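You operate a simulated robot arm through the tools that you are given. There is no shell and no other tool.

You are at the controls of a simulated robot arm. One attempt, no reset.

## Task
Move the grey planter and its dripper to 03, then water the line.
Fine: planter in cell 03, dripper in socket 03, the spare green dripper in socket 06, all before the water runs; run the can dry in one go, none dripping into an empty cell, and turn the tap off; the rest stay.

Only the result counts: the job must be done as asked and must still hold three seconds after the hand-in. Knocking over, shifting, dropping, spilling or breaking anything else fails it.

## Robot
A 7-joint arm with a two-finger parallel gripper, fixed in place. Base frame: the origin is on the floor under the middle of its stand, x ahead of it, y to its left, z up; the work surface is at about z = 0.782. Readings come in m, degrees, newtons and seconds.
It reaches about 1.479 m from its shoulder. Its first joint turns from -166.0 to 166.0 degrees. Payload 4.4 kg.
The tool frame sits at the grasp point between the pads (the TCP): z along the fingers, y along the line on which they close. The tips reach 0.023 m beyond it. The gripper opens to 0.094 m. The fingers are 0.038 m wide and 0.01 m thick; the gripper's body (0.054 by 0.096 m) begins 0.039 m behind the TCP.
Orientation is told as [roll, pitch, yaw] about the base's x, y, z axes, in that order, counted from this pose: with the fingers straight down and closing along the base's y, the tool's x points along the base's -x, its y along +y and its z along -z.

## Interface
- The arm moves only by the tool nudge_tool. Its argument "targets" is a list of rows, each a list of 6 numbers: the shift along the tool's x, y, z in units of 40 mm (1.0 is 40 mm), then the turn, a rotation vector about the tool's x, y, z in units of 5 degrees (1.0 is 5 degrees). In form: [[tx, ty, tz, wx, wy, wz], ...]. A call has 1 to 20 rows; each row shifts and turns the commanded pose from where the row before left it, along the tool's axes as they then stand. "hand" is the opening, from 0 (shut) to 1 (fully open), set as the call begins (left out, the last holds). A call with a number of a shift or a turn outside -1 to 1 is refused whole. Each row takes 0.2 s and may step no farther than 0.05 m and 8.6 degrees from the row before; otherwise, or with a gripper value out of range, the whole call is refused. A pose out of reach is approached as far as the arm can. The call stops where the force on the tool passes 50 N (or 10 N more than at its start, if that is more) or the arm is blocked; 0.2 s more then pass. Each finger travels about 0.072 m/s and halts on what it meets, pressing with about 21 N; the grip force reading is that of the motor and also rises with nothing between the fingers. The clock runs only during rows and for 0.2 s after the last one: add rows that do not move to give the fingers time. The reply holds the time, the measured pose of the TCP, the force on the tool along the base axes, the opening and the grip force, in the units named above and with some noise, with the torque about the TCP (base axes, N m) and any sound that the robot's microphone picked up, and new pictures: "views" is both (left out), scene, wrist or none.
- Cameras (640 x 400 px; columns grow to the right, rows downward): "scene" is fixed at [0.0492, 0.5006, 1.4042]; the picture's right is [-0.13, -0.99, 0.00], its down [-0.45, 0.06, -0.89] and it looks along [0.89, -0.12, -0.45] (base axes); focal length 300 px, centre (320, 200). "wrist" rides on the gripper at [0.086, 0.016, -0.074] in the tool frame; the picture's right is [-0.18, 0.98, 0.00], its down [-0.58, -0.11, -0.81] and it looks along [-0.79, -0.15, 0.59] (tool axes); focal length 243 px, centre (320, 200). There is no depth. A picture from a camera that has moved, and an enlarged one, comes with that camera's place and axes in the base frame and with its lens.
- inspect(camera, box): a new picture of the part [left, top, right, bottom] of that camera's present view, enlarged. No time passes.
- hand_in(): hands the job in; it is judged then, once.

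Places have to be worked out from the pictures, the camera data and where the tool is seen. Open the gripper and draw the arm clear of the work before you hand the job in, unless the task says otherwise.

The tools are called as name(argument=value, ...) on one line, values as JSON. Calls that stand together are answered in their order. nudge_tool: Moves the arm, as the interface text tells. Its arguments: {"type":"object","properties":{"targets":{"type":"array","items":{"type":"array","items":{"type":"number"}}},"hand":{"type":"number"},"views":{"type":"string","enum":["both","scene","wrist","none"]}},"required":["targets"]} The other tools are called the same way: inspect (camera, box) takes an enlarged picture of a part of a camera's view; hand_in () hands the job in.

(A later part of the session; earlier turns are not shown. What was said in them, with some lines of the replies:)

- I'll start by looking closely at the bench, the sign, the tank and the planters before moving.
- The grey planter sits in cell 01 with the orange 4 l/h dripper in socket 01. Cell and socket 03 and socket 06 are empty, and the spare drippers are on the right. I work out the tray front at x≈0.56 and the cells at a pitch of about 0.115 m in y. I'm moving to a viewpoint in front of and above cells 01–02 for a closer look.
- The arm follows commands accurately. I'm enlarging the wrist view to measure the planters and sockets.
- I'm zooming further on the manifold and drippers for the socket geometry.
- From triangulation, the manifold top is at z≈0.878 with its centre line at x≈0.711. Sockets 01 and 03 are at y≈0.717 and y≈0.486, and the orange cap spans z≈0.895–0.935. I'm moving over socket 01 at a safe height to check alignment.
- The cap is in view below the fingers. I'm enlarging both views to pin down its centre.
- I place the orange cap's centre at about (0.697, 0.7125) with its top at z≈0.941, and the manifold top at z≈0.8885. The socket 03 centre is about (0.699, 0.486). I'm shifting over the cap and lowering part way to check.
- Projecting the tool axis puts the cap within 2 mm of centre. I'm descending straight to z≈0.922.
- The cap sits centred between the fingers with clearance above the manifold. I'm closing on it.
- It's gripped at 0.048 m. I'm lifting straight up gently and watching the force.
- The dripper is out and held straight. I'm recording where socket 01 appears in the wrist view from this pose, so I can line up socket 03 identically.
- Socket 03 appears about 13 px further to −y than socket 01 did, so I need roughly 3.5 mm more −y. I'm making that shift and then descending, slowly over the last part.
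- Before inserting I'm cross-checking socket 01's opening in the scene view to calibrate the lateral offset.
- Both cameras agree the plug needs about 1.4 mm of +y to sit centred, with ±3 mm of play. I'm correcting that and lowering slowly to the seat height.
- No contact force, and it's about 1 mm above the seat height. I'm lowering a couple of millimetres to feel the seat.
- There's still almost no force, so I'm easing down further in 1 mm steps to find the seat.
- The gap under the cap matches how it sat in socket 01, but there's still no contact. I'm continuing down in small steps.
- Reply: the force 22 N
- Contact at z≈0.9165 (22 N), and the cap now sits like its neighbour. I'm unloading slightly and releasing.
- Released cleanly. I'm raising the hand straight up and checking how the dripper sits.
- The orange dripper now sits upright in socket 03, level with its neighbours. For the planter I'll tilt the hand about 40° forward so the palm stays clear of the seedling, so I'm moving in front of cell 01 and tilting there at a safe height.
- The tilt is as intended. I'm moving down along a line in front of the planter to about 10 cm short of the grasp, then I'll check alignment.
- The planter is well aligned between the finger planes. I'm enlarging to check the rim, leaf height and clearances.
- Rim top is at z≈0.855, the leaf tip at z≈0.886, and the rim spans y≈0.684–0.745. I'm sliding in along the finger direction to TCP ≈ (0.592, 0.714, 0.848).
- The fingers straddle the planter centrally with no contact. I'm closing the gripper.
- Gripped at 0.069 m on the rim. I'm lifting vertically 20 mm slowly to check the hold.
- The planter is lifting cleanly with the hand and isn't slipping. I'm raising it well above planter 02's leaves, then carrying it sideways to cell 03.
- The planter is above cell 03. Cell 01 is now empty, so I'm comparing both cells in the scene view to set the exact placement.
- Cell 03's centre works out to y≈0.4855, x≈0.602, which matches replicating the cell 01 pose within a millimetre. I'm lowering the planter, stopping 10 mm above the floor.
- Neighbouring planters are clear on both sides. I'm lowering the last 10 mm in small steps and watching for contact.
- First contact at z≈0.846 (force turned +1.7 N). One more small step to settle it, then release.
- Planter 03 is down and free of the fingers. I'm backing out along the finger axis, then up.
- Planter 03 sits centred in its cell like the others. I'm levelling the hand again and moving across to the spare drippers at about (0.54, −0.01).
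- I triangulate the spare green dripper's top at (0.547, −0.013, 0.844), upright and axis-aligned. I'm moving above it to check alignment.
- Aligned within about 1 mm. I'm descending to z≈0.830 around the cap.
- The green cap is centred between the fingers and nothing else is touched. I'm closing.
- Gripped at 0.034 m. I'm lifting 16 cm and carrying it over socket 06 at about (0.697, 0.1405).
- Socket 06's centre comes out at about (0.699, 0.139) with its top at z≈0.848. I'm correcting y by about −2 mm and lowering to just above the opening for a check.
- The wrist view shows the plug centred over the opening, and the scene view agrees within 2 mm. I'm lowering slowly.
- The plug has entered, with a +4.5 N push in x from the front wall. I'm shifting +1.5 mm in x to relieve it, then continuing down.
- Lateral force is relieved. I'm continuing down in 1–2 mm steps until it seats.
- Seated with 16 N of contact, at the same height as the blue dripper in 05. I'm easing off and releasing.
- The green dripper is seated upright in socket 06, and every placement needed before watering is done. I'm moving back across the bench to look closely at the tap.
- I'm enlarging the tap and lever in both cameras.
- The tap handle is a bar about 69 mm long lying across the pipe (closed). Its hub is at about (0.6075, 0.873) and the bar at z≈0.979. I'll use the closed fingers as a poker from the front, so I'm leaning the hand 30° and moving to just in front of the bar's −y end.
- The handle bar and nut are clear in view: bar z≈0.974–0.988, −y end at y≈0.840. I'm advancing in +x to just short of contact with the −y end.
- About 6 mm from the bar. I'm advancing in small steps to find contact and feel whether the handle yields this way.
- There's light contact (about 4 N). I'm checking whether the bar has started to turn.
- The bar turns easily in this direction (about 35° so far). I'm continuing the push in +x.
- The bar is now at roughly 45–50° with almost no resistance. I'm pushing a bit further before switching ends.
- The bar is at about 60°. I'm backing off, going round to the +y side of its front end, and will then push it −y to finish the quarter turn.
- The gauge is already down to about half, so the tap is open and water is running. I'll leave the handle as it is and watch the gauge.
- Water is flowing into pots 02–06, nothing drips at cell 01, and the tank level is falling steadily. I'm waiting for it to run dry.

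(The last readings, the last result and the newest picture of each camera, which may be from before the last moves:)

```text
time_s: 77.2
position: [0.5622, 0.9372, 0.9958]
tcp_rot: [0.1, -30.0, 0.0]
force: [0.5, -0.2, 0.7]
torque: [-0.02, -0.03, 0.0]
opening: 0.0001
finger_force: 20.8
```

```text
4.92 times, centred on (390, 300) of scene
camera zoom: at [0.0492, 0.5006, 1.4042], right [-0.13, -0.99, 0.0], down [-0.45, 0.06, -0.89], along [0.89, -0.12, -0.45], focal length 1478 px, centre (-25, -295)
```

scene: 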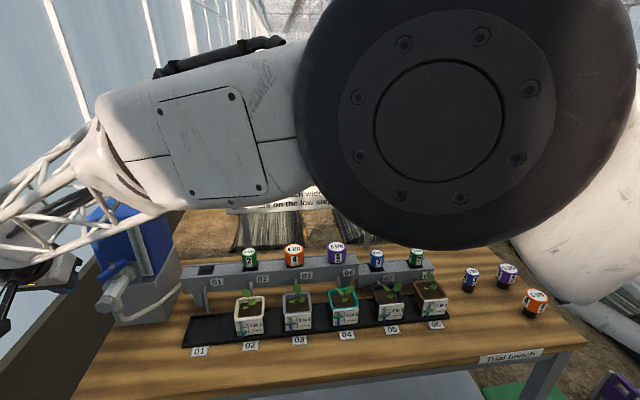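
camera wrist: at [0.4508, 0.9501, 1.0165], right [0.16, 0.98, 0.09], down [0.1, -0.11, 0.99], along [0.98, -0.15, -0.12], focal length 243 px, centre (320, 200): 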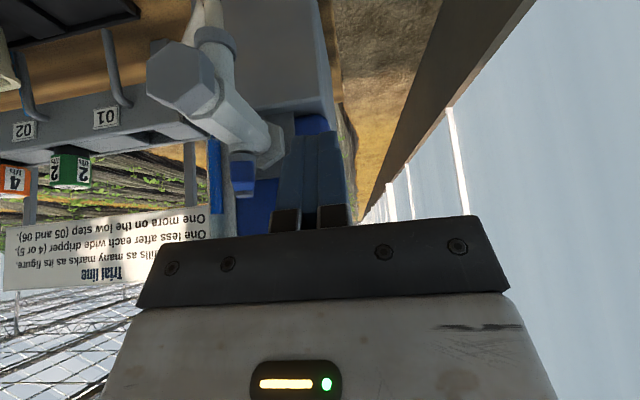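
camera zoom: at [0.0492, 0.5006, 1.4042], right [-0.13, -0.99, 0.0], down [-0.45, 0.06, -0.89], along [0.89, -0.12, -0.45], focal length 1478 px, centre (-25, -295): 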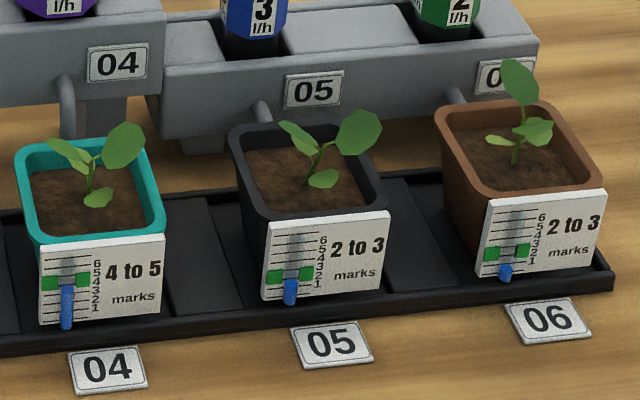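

The tank gauge is empty: the can ran dry in one go with nothing at cell 01. To close the tap I'm going round to the −y side of the handle's front end.

nudge_tool(targets=[[0.465, 0, -0.269, 0, 0, 0], [0.465, 0, -0.269, 0, 0, 0], [0, -0.75, 0, 0, 0, 0], [0, -0.75, 0, 0, 0, 0], [0, -0.75, 0, 0, 0, 0], [-0.465, 0, 0.269, 0, 0, 0], [-0.465, 0, 0.269, 0, 0, 0], [0, 0, 0, 0, 0, 0]], hand=0, views="both")

inspect(camera="wrist", box=[250, 60, 450, 220])

inspect(camera="scene", box=[60, 180, 220, 330])

```text
time_s: 79.0
position: [0.5646, 0.8438, 0.996]
tcp_rot: [0.1, -30.0, 0.0]
force: [0.6, -0.3, -0.5]
torque: [0.01, 0.0, -0.01]
opening: 0.0
finger_force: 21.1
camera wrist: at [0.4529, 0.8574, 1.0173], right [0.16, 0.98, 0.09], down [0.1, -0.11, 0.99], along [0.98, -0.15, -0.12], focal length 243 px, centre (320, 200)
```

scene: 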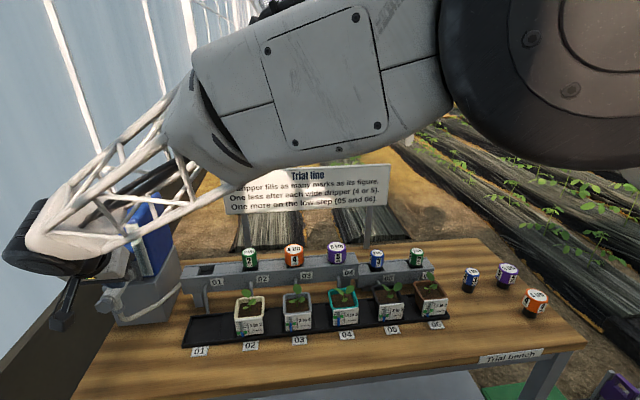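
wrist: 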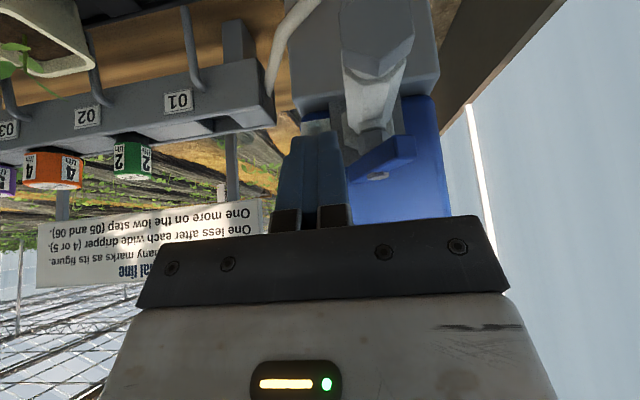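

```text
2.50 times, centred on (350, 140) of wrist
camera zoom: at [0.4529, 0.8574, 1.0173], right [0.16, 0.98, 0.09], down [0.1, -0.11, 0.99], along [0.98, -0.15, -0.12], focal length 606 px, centre (245, 350)
```

zoom: 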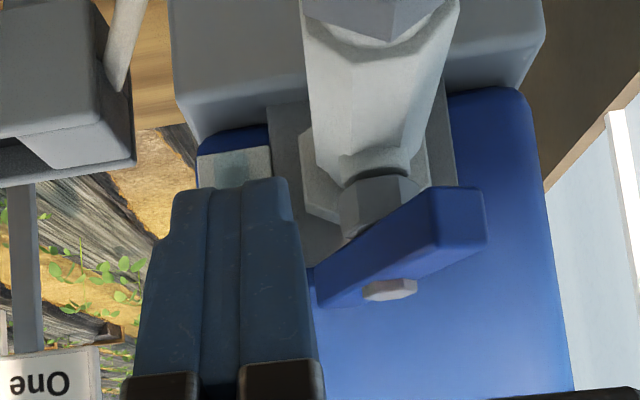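

```text
2.67 times, centred on (140, 255) of scene
camera zoom: at [0.0492, 0.5006, 1.4042], right [-0.13, -0.99, 0.0], down [-0.45, 0.06, -0.89], along [0.89, -0.12, -0.45], focal length 800 px, centre (800, 53)
```

zoom: 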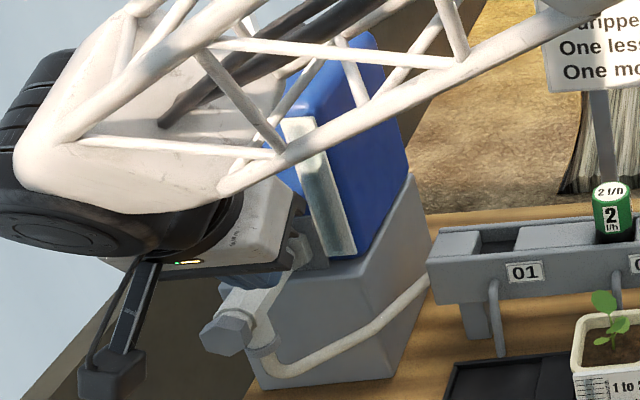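

The handle's front end is just right of the poker. I'm pushing it in +y in small steps.

nudge_tool(targets=[[0, 0.25, 0, 0, 0, 0], [0, 0.25, 0, 0, 0, 0], [0, 0.05, 0, 0, 0, 0], [0, 0.05, 0, 0, 0, 0], [0, 0.05, 0, 0, 0, 0], [0, 0.05, 0, 0, 0, 0], [0, 0, 0, 0, 0, 0]], views="wrist")

nudge_tool(targets=[[0, 0.05, 0, 0, 0, 0], [0, 0.05, 0, 0, 0, 0], [0, 0.05, 0, 0, 0, 0], [0, 0.05, 0, 0, 0, 0], [0, 0.05, 0, 0, 0, 0], [0, 0, 0, 0, 0, 0]], views="wrist")

inspect(camera="wrist", box=[220, 60, 420, 220])

```text
time_s: 80.6
position: [0.5633, 0.8745, 0.9947]
tcp_rot: [0.0, -30.0, 0.0]
force: [1.0, 0.1, -0.6]
torque: [0.01, 0.01, 0.0]
opening: 0.0
finger_force: 20.6
camera wrist: at [0.4518, 0.8868, 1.0164], right [0.16, 0.98, 0.09], down [0.1, -0.11, 0.99], along [0.98, -0.15, -0.12], focal length 243 px, centre (320, 200)
```

wrist: 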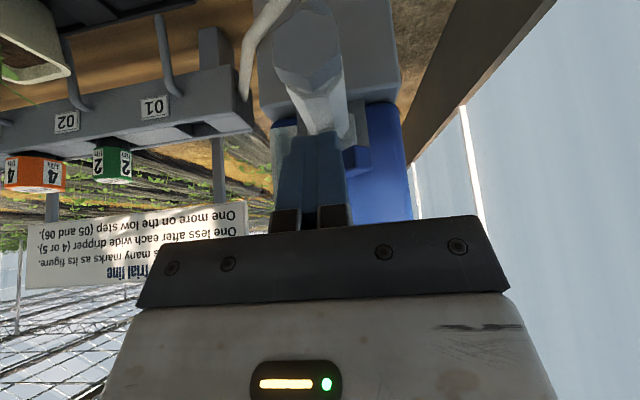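

```text
time_s: 82.0
position: [0.5627, 0.8831, 0.9962]
tcp_rot: [0.1, -30.1, 0.0]
force: [0.2, 0.2, 0.4]
torque: [0.02, -0.02, 0.02]
opening: 0.0001
finger_force: 21.3
camera wrist: at [0.4515, 0.8968, 1.0168], right [0.16, 0.98, 0.09], down [0.1, -0.11, 0.99], along [0.98, -0.15, -0.12], focal length 243 px, centre (320, 200)
```

wrist: 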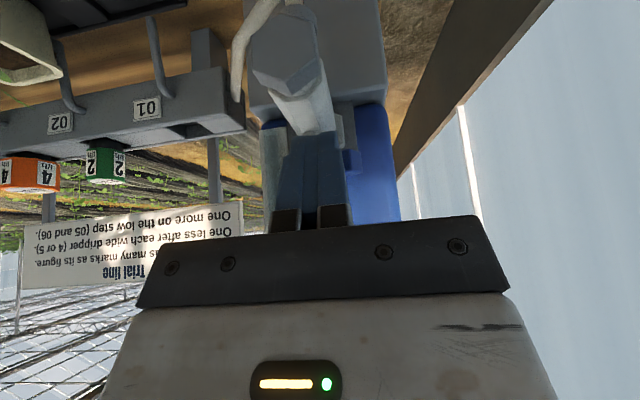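

```text
2.50 times, centred on (320, 140) of wrist
camera zoom: at [0.4515, 0.8968, 1.0168], right [0.16, 0.98, 0.09], down [0.1, -0.11, 0.99], along [0.98, -0.15, -0.12], focal length 606 px, centre (320, 350)
```

zoom: 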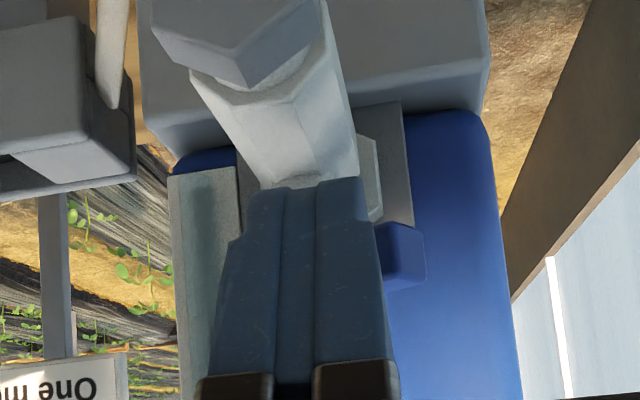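

The bar has swung back to about 35° with little force. Now I'm moving in front of its +y end and pushing +x to bring it fully across the pipe.

nudge_tool(targets=[[0, -0.05, 0, 0, 0, 0], [0.379, 0, -0.219, 0, 0, 0], [0.379, 0, -0.219, 0, 0, 0], [0, 0.39, 0, 0, 0, 0], [-0.27, 0, 0.156, 0, 0, 0], [-0.27, 0, 0.156, 0, 0, 0], [0, 0, 0, 0, 0, 0]], views="wrist")

inspect(camera="wrist", box=[220, 60, 420, 220])

```text
time_s: 83.6
position: [0.5549, 0.8972, 0.9968]
tcp_rot: [0.1, -30.0, 0.0]
force: [0.3, 0.2, 0.3]
torque: [-0.01, 0.0, 0.03]
opening: 0.0
finger_force: 21.4
camera wrist: at [0.4417, 0.9105, 1.0169], right [0.16, 0.98, 0.09], down [0.1, -0.11, 0.99], along [0.98, -0.15, -0.12], focal length 243 px, centre (320, 200)
```

wrist: 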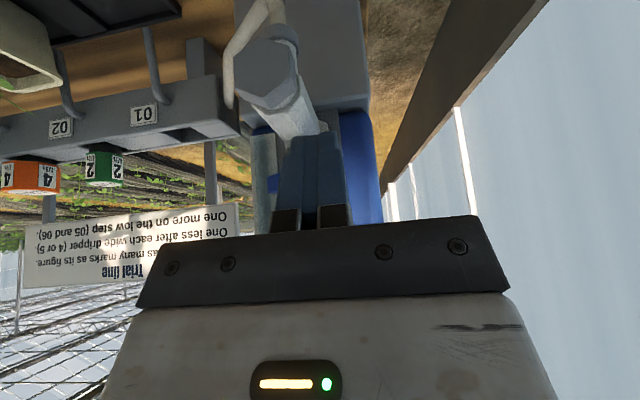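

```text
2.50 times, centred on (320, 140) of wrist
camera zoom: at [0.4417, 0.9105, 1.0169], right [0.16, 0.98, 0.09], down [0.1, -0.11, 0.99], along [0.98, -0.15, -0.12], focal length 606 px, centre (320, 350)
```

zoom: 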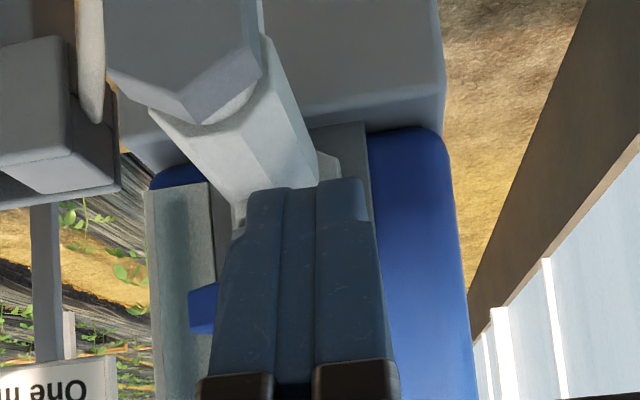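

In position in front of the +y end. I'm pushing +x in 2 mm steps.

nudge_tool(targets=[[-0.0433, 0, 0.025, 0, 0, 0], [-0.0433, 0, 0.025, 0, 0, 0], [-0.0433, 0, 0.025, 0, 0, 0], [-0.0433, 0, 0.025, 0, 0, 0], [-0.0433, 0, 0.025, 0, 0, 0], [-0.0433, 0, 0.025, 0, 0, 0], [-0.0433, 0, 0.025, 0, 0, 0], [0, 0, 0, 0, 0, 0]], views="none")

nudge_tool(targets=[[-0.0433, 0, 0.025, 0, 0, 0], [-0.0433, 0, 0.025, 0, 0, 0], [0, 0, 0, 0, 0, 0]], views="wrist")

inspect(camera="wrist", box=[220, 60, 420, 220])

```text
time_s: 85.4
position: [0.5674, 0.8971, 0.9951]
tcp_rot: [0.2, -30.1, 0.0]
force: [-1.5, 1.4, 0.2]
torque: [0.01, 0.06, 0.09]
opening: 0.0
finger_force: 20.8
```

```text
time_s: 86.2
position: [0.5717, 0.8965, 0.9946]
tcp_rot: [0.0, -30.1, -0.1]
force: [-0.2, 0.4, -0.6]
torque: [0.01, 0.01, -0.03]
opening: 0.0002
finger_force: 21.2
camera wrist: at [0.4595, 0.9108, 1.0169], right [0.16, 0.98, 0.09], down [0.1, -0.11, 0.99], along [0.98, -0.15, -0.12], focal length 243 px, centre (320, 200)
```

wrist: 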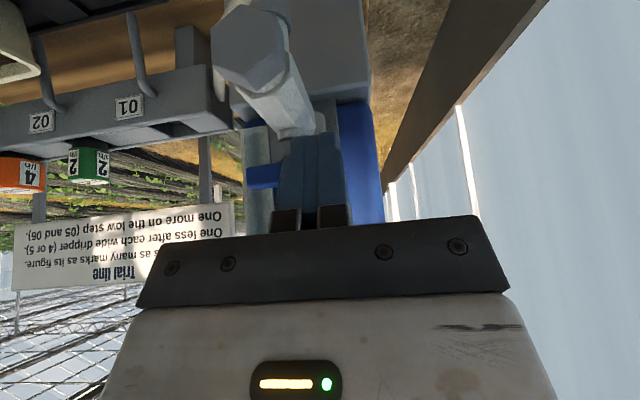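

```text
2.50 times, centred on (320, 140) of wrist
camera zoom: at [0.4595, 0.9108, 1.0169], right [0.16, 0.98, 0.09], down [0.1, -0.11, 0.99], along [0.98, -0.15, -0.12], focal length 606 px, centre (320, 350)
```

zoom: 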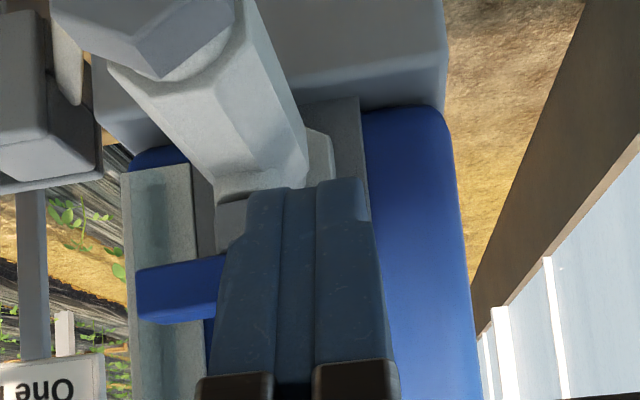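

The bar is nearly straight across. I'm continuing in 1–2 mm steps until I feel the closed stop.

nudge_tool(targets=[[-0.0433, 0, 0.025, 0, 0, 0], [0, 0, 0, 0, 0, 0]], views="none")

nudge_tool(targets=[[-0.0433, 0, 0.025, 0, 0, 0], [0, 0, 0, 0, 0, 0]], views="none")

nudge_tool(targets=[[-0.0217, 0, 0.0125, 0, 0, 0], [0, 0, 0, 0, 0, 0]], views="wrist")

```text
time_s: 86.8
position: [0.5735, 0.8973, 0.9957]
tcp_rot: [0.0, -29.9, 0.1]
force: [-1.0, -0.2, 0.0]
torque: [0.0, 0.01, 0.04]
opening: 0.0
finger_force: 21.2
```

```text
time_s: 87.4
position: [0.576, 0.8967, 0.9955]
tcp_rot: [0.0, -30.0, 0.0]
force: [-4.8, 2.0, -0.8]
torque: [-0.01, 0.05, 0.06]
opening: 0.0003
finger_force: 20.8
```

```text
time_s: 88.0
position: [0.5753, 0.896, 0.9962]
tcp_rot: [0.1, -30.0, -0.1]
force: [-26.8, -6.3, 3.2]
torque: [-0.18, 0.22, -0.21]
opening: 0.0
finger_force: 21.3
camera wrist: at [0.4633, 0.9108, 1.0171], right [0.16, 0.98, 0.09], down [0.1, -0.11, 0.99], along [0.98, -0.15, -0.12], focal length 243 px, centre (320, 200)
```

wrist: 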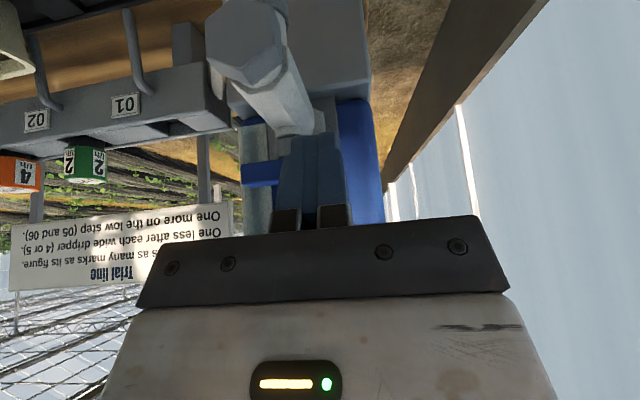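

A firm stop at 27 N: the handle is fully closed. I'm backing off and checking it visually.

nudge_tool(targets=[[0.433, 0, -0.25, 0, 0, 0], [0.433, 0, -0.25, 0, 0, 0], [0.433, 0, -0.25, 0, 0, 0], [0.433, -0.9, -0.25, 0, 0, 0], [0.433, -0.9, -0.25, 0, 0, 0], [0, -0.9, 0, 0, 0, 0], [0, 0, 0, 0, 0, 0]], hand=0, views="both")

inspect(camera="wrist", box=[250, 60, 450, 220])

inspect(camera="scene", box=[60, 180, 220, 330])

```text
time_s: 89.6
position: [0.4755, 0.7881, 0.9935]
tcp_rot: [0.0, -30.1, 0.1]
force: [0.6, 0.3, -0.3]
torque: [0.01, -0.02, 0.03]
opening: 0.0002
finger_force: 20.9
camera wrist: at [0.3638, 0.8014, 1.0155], right [0.16, 0.98, 0.09], down [0.1, -0.11, 0.99], along [0.98, -0.15, -0.12], focal length 243 px, centre (320, 200)
```

scene: 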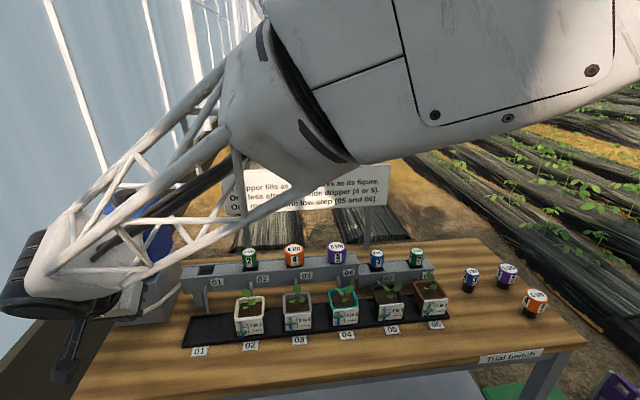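
wrist: 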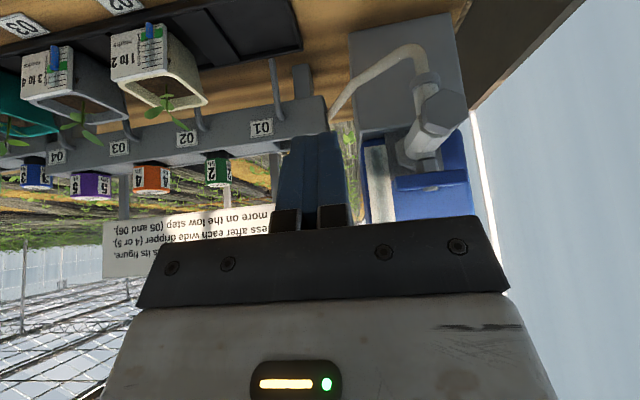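

```text
2.50 times, centred on (350, 140) of wrist
camera zoom: at [0.3638, 0.8014, 1.0155], right [0.16, 0.98, 0.09], down [0.1, -0.11, 0.99], along [0.98, -0.15, -0.12], focal length 606 px, centre (245, 350)
```

zoom: 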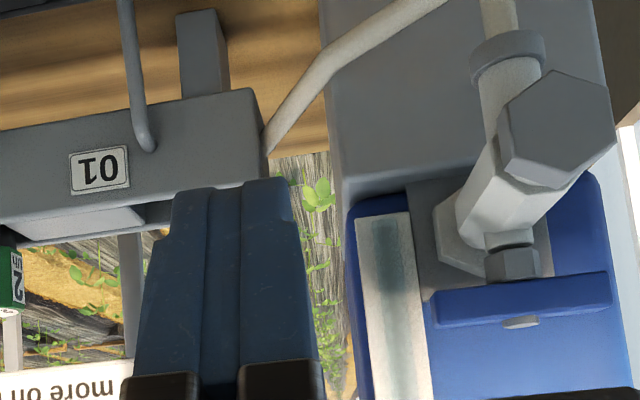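

```text
2.67 times, centred on (140, 255) of scene
camera zoom: at [0.0492, 0.5006, 1.4042], right [-0.13, -0.99, 0.0], down [-0.45, 0.06, -0.89], along [0.89, -0.12, -0.45], focal length 800 px, centre (800, 53)
```

zoom: 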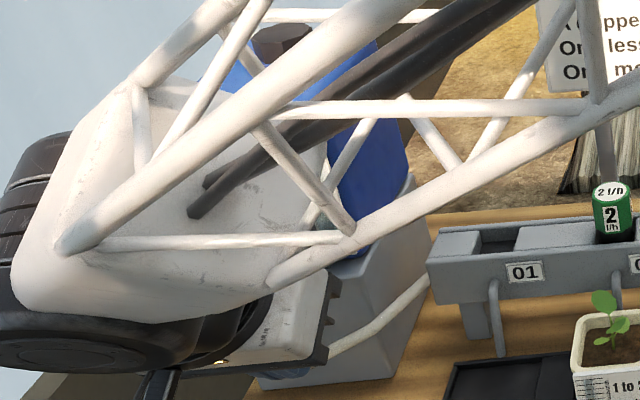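

The handle is square across the pipe and the gauge is empty. I'm opening the gripper and drawing the arm up and clear for a final check.

nudge_tool(targets=[[-0.446, 0, -0.773, 0, 0, 0], [-0.446, 0, -0.773, 0, 0, 0], [-0.446, 0, -0.773, 0, 0, 0], [-0.446, 0, -0.773, 0, 0, 0], [-0.446, 0, -0.773, 0, 0, 0], [-0.446, 0, -0.773, 0, 0, 0], [-0.446, 0, -0.773, 0, 0, 0], [-0.446, 0, -0.773, 0, 0, 0], [0, -0.9, 0, 0, 1, 0], [0, -0.9, 0, 0, 1, 0], [0, -0.9, 0, 0, 1, 0], [0, -0.9, 0, 0, 1, 0], [0, -0.9, 0, 0, 1, 0], [0, -0.9, 0, 0, 1, 0], [0, -0.9, 0, 0, 0, 0], [0, -0.9, 0, 0, 0, 0], [0, -0.9, 0, 0, 0, 0], [0, 0, 0, 0, 0, 0]], hand=1, views="both")

inspect(camera="scene", box=[70, 180, 230, 340])

inspect(camera="scene", box=[175, 235, 455, 365])

inspect(camera="scene", box=[100, 240, 180, 320])

```text
time_s: 93.4
position: [0.4765, 0.4645, 1.2789]
tcp_rot: [0.1, 0.1, 0.0]
force: [0.5, 0.0, -0.2]
torque: [0.01, 0.0, 0.0]
opening: 0.0941
finger_force: 0.1
camera wrist: at [0.3892, 0.4786, 1.3552], right [0.18, 0.98, 0.0], down [0.58, -0.11, 0.81], along [0.79, -0.15, -0.59], focal length 243 px, centre (320, 200)
```

scene: 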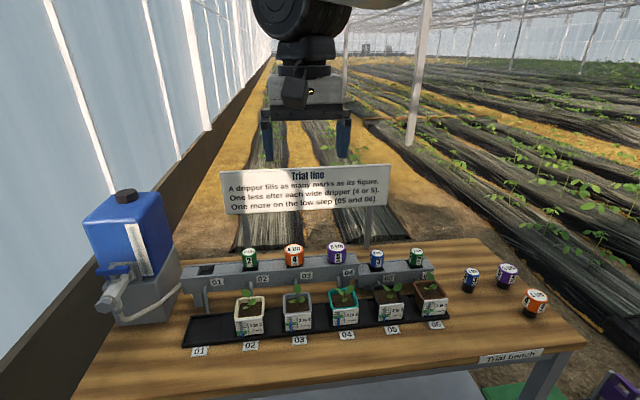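
wrist: 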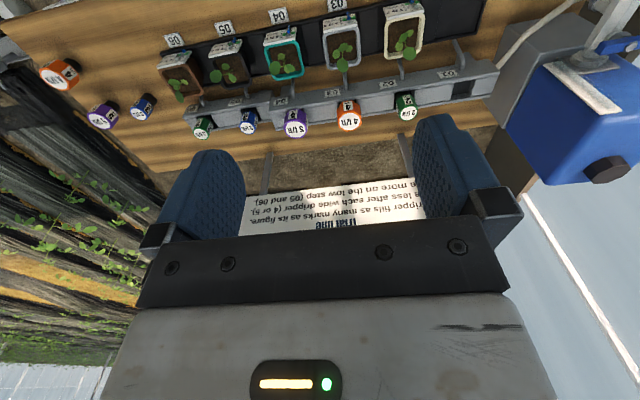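

```text
2.50 times, centred on (150, 260) of scene
camera zoom: at [0.0492, 0.5006, 1.4042], right [-0.13, -0.99, 0.0], down [-0.45, 0.06, -0.89], along [0.89, -0.12, -0.45], focal length 750 px, centre (745, 50)
```

zoom: 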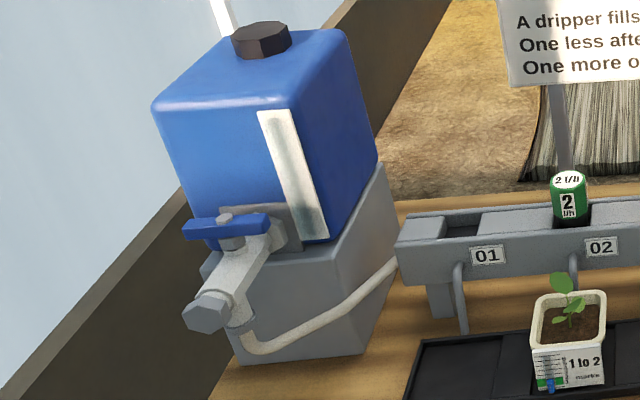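

```text
2.29 times, centred on (315, 300) of scene
camera zoom: at [0.0492, 0.5006, 1.4042], right [-0.13, -0.99, 0.0], down [-0.45, 0.06, -0.89], along [0.89, -0.12, -0.45], focal length 686 px, centre (331, -29)
```

zoom: 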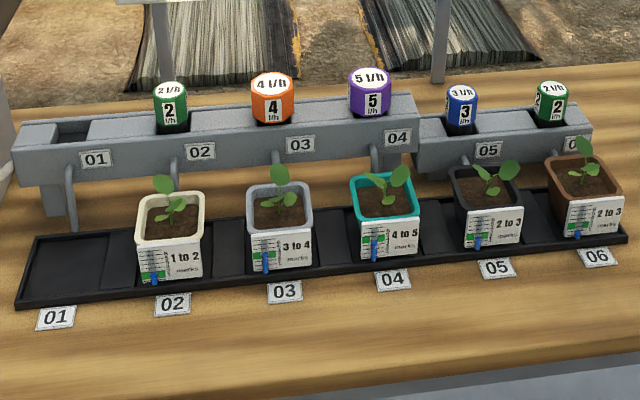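

```text
5.00 times, centred on (140, 280) of scene
camera zoom: at [0.0492, 0.5006, 1.4042], right [-0.13, -0.99, 0.0], down [-0.45, 0.06, -0.89], along [0.89, -0.12, -0.45], focal length 1500 px, centre (1220, -200)
```

zoom: 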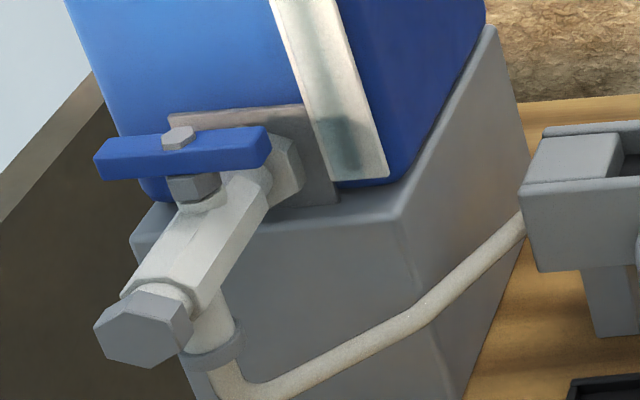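

The final views show the grey planter in cell 03 and the orange dripper in socket 03. The green spare is in socket 06, the tank gauge is empty, the tap handle is back across the pipe, and the rest looks undisturbed. The gripper is open and the arm is clear, so I'm handing in.

hand_in()

```text
The job is handed in.
```

The job is handed in, and the final pictures show everything as you asked. I haven't had the judged result back.

- **Planter and dripper:** the grey planter is in cell 03 and its orange 4 l/h dripper is in socket 03.
- **Spare dripper:** the spare green 2 l/h dripper is in socket 06. Everything was in place before the water ran.
- **Watering:** the can ran dry in one go and nothing dripped into empty cell 01. I only turned the tap about two-thirds of the way, which was enough to empty it.
- **Tap and the rest:** the tap is turned back to its closed stop. The other planters and drippers look undisturbed in the pictures.

**Planter 06 is under-watered:** it reads about 1 mark, and its card asks for 2 to 3. By the sign's rule, a green 2 l/h dripper in socket 06 gives only 1 mark after two wide drippers, even with the extra one for the low step. I followed your instruction to use green. The spare blue 3 l/h dripper would have given 2.
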